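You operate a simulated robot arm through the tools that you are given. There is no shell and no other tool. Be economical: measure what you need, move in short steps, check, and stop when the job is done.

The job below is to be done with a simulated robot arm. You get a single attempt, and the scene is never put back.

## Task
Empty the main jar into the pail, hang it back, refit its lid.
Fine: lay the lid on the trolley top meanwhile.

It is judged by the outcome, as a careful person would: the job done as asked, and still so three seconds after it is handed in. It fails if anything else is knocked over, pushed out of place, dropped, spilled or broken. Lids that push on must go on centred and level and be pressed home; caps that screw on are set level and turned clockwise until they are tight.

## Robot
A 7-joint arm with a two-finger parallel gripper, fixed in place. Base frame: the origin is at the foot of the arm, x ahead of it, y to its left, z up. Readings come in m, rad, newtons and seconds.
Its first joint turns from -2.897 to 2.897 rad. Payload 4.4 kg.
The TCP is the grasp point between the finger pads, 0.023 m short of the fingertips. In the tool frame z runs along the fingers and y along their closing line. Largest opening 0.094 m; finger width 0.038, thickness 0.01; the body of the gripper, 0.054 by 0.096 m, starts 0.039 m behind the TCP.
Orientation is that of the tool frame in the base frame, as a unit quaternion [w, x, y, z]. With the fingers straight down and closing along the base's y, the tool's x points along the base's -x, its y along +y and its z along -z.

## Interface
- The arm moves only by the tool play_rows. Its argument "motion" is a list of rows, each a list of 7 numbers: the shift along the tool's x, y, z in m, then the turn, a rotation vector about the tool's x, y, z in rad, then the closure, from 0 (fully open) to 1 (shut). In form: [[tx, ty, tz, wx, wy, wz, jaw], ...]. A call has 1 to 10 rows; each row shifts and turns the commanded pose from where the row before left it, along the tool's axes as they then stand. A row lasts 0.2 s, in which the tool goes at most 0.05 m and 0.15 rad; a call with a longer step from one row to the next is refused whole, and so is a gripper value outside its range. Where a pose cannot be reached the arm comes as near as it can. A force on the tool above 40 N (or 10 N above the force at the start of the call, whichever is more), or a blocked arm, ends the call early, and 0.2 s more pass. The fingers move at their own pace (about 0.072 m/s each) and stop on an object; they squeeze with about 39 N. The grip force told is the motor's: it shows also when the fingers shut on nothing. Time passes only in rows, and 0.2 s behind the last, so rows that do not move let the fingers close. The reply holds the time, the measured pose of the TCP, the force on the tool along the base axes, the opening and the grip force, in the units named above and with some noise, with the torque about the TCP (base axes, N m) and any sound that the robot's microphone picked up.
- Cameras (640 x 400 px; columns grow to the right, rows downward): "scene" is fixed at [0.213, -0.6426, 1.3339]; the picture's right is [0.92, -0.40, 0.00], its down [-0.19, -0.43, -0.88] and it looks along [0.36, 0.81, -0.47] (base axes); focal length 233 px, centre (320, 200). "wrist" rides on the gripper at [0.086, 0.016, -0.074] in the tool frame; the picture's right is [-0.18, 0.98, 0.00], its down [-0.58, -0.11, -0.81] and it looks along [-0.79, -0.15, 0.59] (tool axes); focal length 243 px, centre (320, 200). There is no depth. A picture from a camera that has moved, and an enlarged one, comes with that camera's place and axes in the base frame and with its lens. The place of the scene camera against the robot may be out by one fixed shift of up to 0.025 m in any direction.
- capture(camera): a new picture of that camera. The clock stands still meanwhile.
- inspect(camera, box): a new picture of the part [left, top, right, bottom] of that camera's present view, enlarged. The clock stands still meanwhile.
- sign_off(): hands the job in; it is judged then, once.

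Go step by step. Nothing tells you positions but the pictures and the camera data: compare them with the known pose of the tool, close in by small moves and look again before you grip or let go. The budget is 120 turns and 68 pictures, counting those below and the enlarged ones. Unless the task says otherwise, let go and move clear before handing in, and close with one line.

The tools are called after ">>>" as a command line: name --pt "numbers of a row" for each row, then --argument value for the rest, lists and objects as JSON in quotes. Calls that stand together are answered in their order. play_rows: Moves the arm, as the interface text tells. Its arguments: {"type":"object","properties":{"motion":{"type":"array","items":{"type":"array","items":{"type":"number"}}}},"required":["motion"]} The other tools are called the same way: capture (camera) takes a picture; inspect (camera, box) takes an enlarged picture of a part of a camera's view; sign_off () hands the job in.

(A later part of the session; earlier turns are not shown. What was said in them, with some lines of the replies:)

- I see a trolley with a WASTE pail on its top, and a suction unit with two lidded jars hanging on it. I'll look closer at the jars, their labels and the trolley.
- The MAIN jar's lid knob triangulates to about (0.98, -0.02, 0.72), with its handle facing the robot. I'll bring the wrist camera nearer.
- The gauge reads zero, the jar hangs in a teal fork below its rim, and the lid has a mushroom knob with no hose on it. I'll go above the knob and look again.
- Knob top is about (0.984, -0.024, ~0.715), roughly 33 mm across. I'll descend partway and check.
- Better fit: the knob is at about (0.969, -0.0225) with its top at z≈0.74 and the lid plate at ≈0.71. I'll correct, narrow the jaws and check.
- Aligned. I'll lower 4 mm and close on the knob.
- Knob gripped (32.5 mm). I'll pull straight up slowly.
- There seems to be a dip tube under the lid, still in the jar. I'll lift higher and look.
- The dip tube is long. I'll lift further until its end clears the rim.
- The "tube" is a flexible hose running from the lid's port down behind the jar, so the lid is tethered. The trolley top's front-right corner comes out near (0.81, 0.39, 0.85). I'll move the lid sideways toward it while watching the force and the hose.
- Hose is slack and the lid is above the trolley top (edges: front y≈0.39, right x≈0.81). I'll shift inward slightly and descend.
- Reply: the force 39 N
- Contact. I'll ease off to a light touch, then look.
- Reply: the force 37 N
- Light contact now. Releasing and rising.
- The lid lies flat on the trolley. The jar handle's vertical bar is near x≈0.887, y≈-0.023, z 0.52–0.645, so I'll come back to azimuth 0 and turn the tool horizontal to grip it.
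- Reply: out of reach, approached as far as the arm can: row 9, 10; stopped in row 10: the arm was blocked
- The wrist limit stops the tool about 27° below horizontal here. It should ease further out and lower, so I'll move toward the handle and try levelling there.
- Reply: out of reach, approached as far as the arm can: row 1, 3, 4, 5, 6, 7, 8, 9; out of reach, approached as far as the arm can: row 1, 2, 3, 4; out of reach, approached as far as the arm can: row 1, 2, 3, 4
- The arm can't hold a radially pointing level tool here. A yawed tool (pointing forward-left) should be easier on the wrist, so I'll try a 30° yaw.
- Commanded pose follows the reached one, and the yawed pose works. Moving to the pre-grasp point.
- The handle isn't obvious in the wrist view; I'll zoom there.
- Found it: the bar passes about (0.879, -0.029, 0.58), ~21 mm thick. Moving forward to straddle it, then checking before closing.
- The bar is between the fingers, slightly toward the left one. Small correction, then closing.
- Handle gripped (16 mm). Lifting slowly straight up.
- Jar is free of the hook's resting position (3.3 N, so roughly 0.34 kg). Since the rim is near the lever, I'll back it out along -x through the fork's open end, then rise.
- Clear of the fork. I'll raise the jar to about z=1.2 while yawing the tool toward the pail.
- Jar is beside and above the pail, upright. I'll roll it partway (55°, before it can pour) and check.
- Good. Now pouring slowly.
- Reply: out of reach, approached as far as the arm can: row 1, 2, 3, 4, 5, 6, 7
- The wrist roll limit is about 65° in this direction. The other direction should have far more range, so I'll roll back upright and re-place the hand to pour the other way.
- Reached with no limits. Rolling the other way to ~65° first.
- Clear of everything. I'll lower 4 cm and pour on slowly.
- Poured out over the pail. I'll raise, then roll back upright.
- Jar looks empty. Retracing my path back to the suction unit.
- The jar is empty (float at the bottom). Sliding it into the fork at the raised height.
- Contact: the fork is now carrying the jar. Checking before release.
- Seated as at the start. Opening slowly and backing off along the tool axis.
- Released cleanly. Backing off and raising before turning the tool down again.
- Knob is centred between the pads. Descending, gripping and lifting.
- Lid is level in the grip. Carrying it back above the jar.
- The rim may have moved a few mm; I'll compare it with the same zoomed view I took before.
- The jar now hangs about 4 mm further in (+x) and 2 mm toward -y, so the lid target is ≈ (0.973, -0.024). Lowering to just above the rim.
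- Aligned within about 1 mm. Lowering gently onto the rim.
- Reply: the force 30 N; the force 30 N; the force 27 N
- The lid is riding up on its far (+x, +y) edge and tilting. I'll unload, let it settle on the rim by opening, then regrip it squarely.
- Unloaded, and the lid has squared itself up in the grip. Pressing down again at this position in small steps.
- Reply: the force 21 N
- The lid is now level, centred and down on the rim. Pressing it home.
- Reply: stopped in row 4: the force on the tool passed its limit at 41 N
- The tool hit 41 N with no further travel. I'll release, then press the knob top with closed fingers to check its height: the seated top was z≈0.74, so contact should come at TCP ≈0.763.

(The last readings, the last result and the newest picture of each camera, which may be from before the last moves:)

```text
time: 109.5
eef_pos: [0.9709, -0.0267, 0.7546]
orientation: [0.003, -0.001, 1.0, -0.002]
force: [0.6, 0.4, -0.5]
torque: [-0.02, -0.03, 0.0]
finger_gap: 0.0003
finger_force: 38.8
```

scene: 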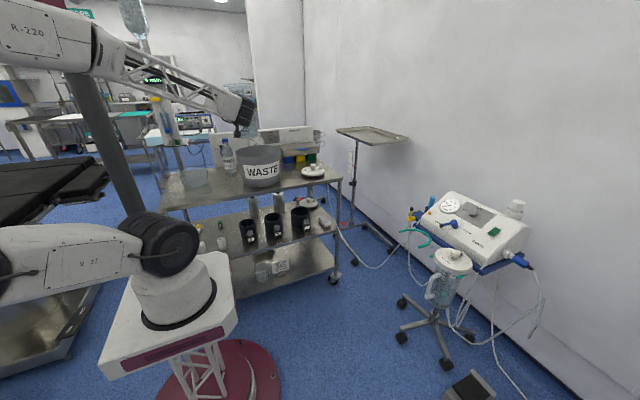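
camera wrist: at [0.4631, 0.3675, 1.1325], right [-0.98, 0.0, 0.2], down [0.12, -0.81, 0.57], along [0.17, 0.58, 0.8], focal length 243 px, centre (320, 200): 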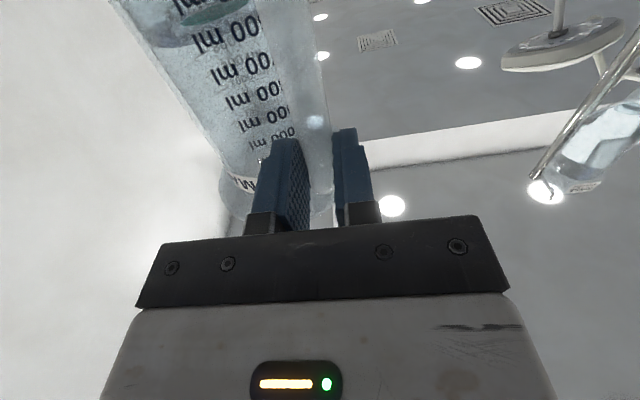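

>>> play_rows --pt "0 0 0.001 0 0 0 1" --pt "0 0 0.001 0 0 0 1" --pt "0 0 0.001 0 0 0 1" --pt "0 0 0.001 0 0 0 1" --pt "0 0 0 0 0 0 1"

```text
time: 110.7
eef_pos: [0.9723, -0.0245, 0.7516]
orientation: [0.003, -0.001, 1.0, -0.001]
force: [-1.5, -1.3, 6.8]
torque: [-0.04, 0.03, 0.0]
finger_gap: 0.0
finger_force: 38.6
```

Contact on the knob top. Pressing centrally.

>>> play_rows --pt "0 0 0.001 0 0 0 1" --pt "0 0 0.001 0 0 0 1" --pt "0 0 0 0 0 0 1"

```text
time: 111.5
eef_pos: [0.9722, -0.0244, 0.752]
orientation: [0.004, -0.001, 1.0, 0.0]
force: [-12.4, 0.6, 37.2]
torque: [0.01, 0.07, -0.02]
finger_gap: 0.0
finger_force: 39.5
```

It holds firm at 37 N with no travel. Backing off upward and clear, then a final look.

>>> play_rows --pt "0 0 -0.005 0 0 0 1" --pt "0 0 -0.03 0 0 0 1" --pt "0.01 0 -0.045 0 0 0 0.8" --pt "0.03 0.02 -0.03 0 0 0 0.5" --pt "0.03 0.03 -0.02 0 0 0 0.3" --pt "0.03 0.03 -0.02 0 0 0 0.3" --pt "0.03 0.03 -0.02 0 0 0 0.3" --pt "0 0 0 0 0 0 0.3"

>>> inspect --camera "scene" --box '[400, 208, 445, 243]'

```text
time: 113.3
eef_pos: [0.8387, 0.0837, 0.918]
orientation: [0.002, -0.001, 1.0, -0.001]
force: [-0.4, -0.1, -0.2]
torque: [0.01, 0.03, 0.03]
finger_gap: 0.0657
finger_force: 0.1
```

```text
refused: no pictures are left
```

The jar's contents went into the pail, the jar hangs back in its fork, and the lid is refitted. The last picture shows the lid level and centred; it then took 37–41 N of pressing without moving. I used up my pictures just before a final look, but the arm is clear, so I'm handing in.

>>> sign_off

```text
The job is handed in.
```

I emptied the main jar into the pail, hung it back in its fork and pressed its lid on. The jar now hangs about 4 mm further in than before, and I had no pictures left to check the lid after the last press.
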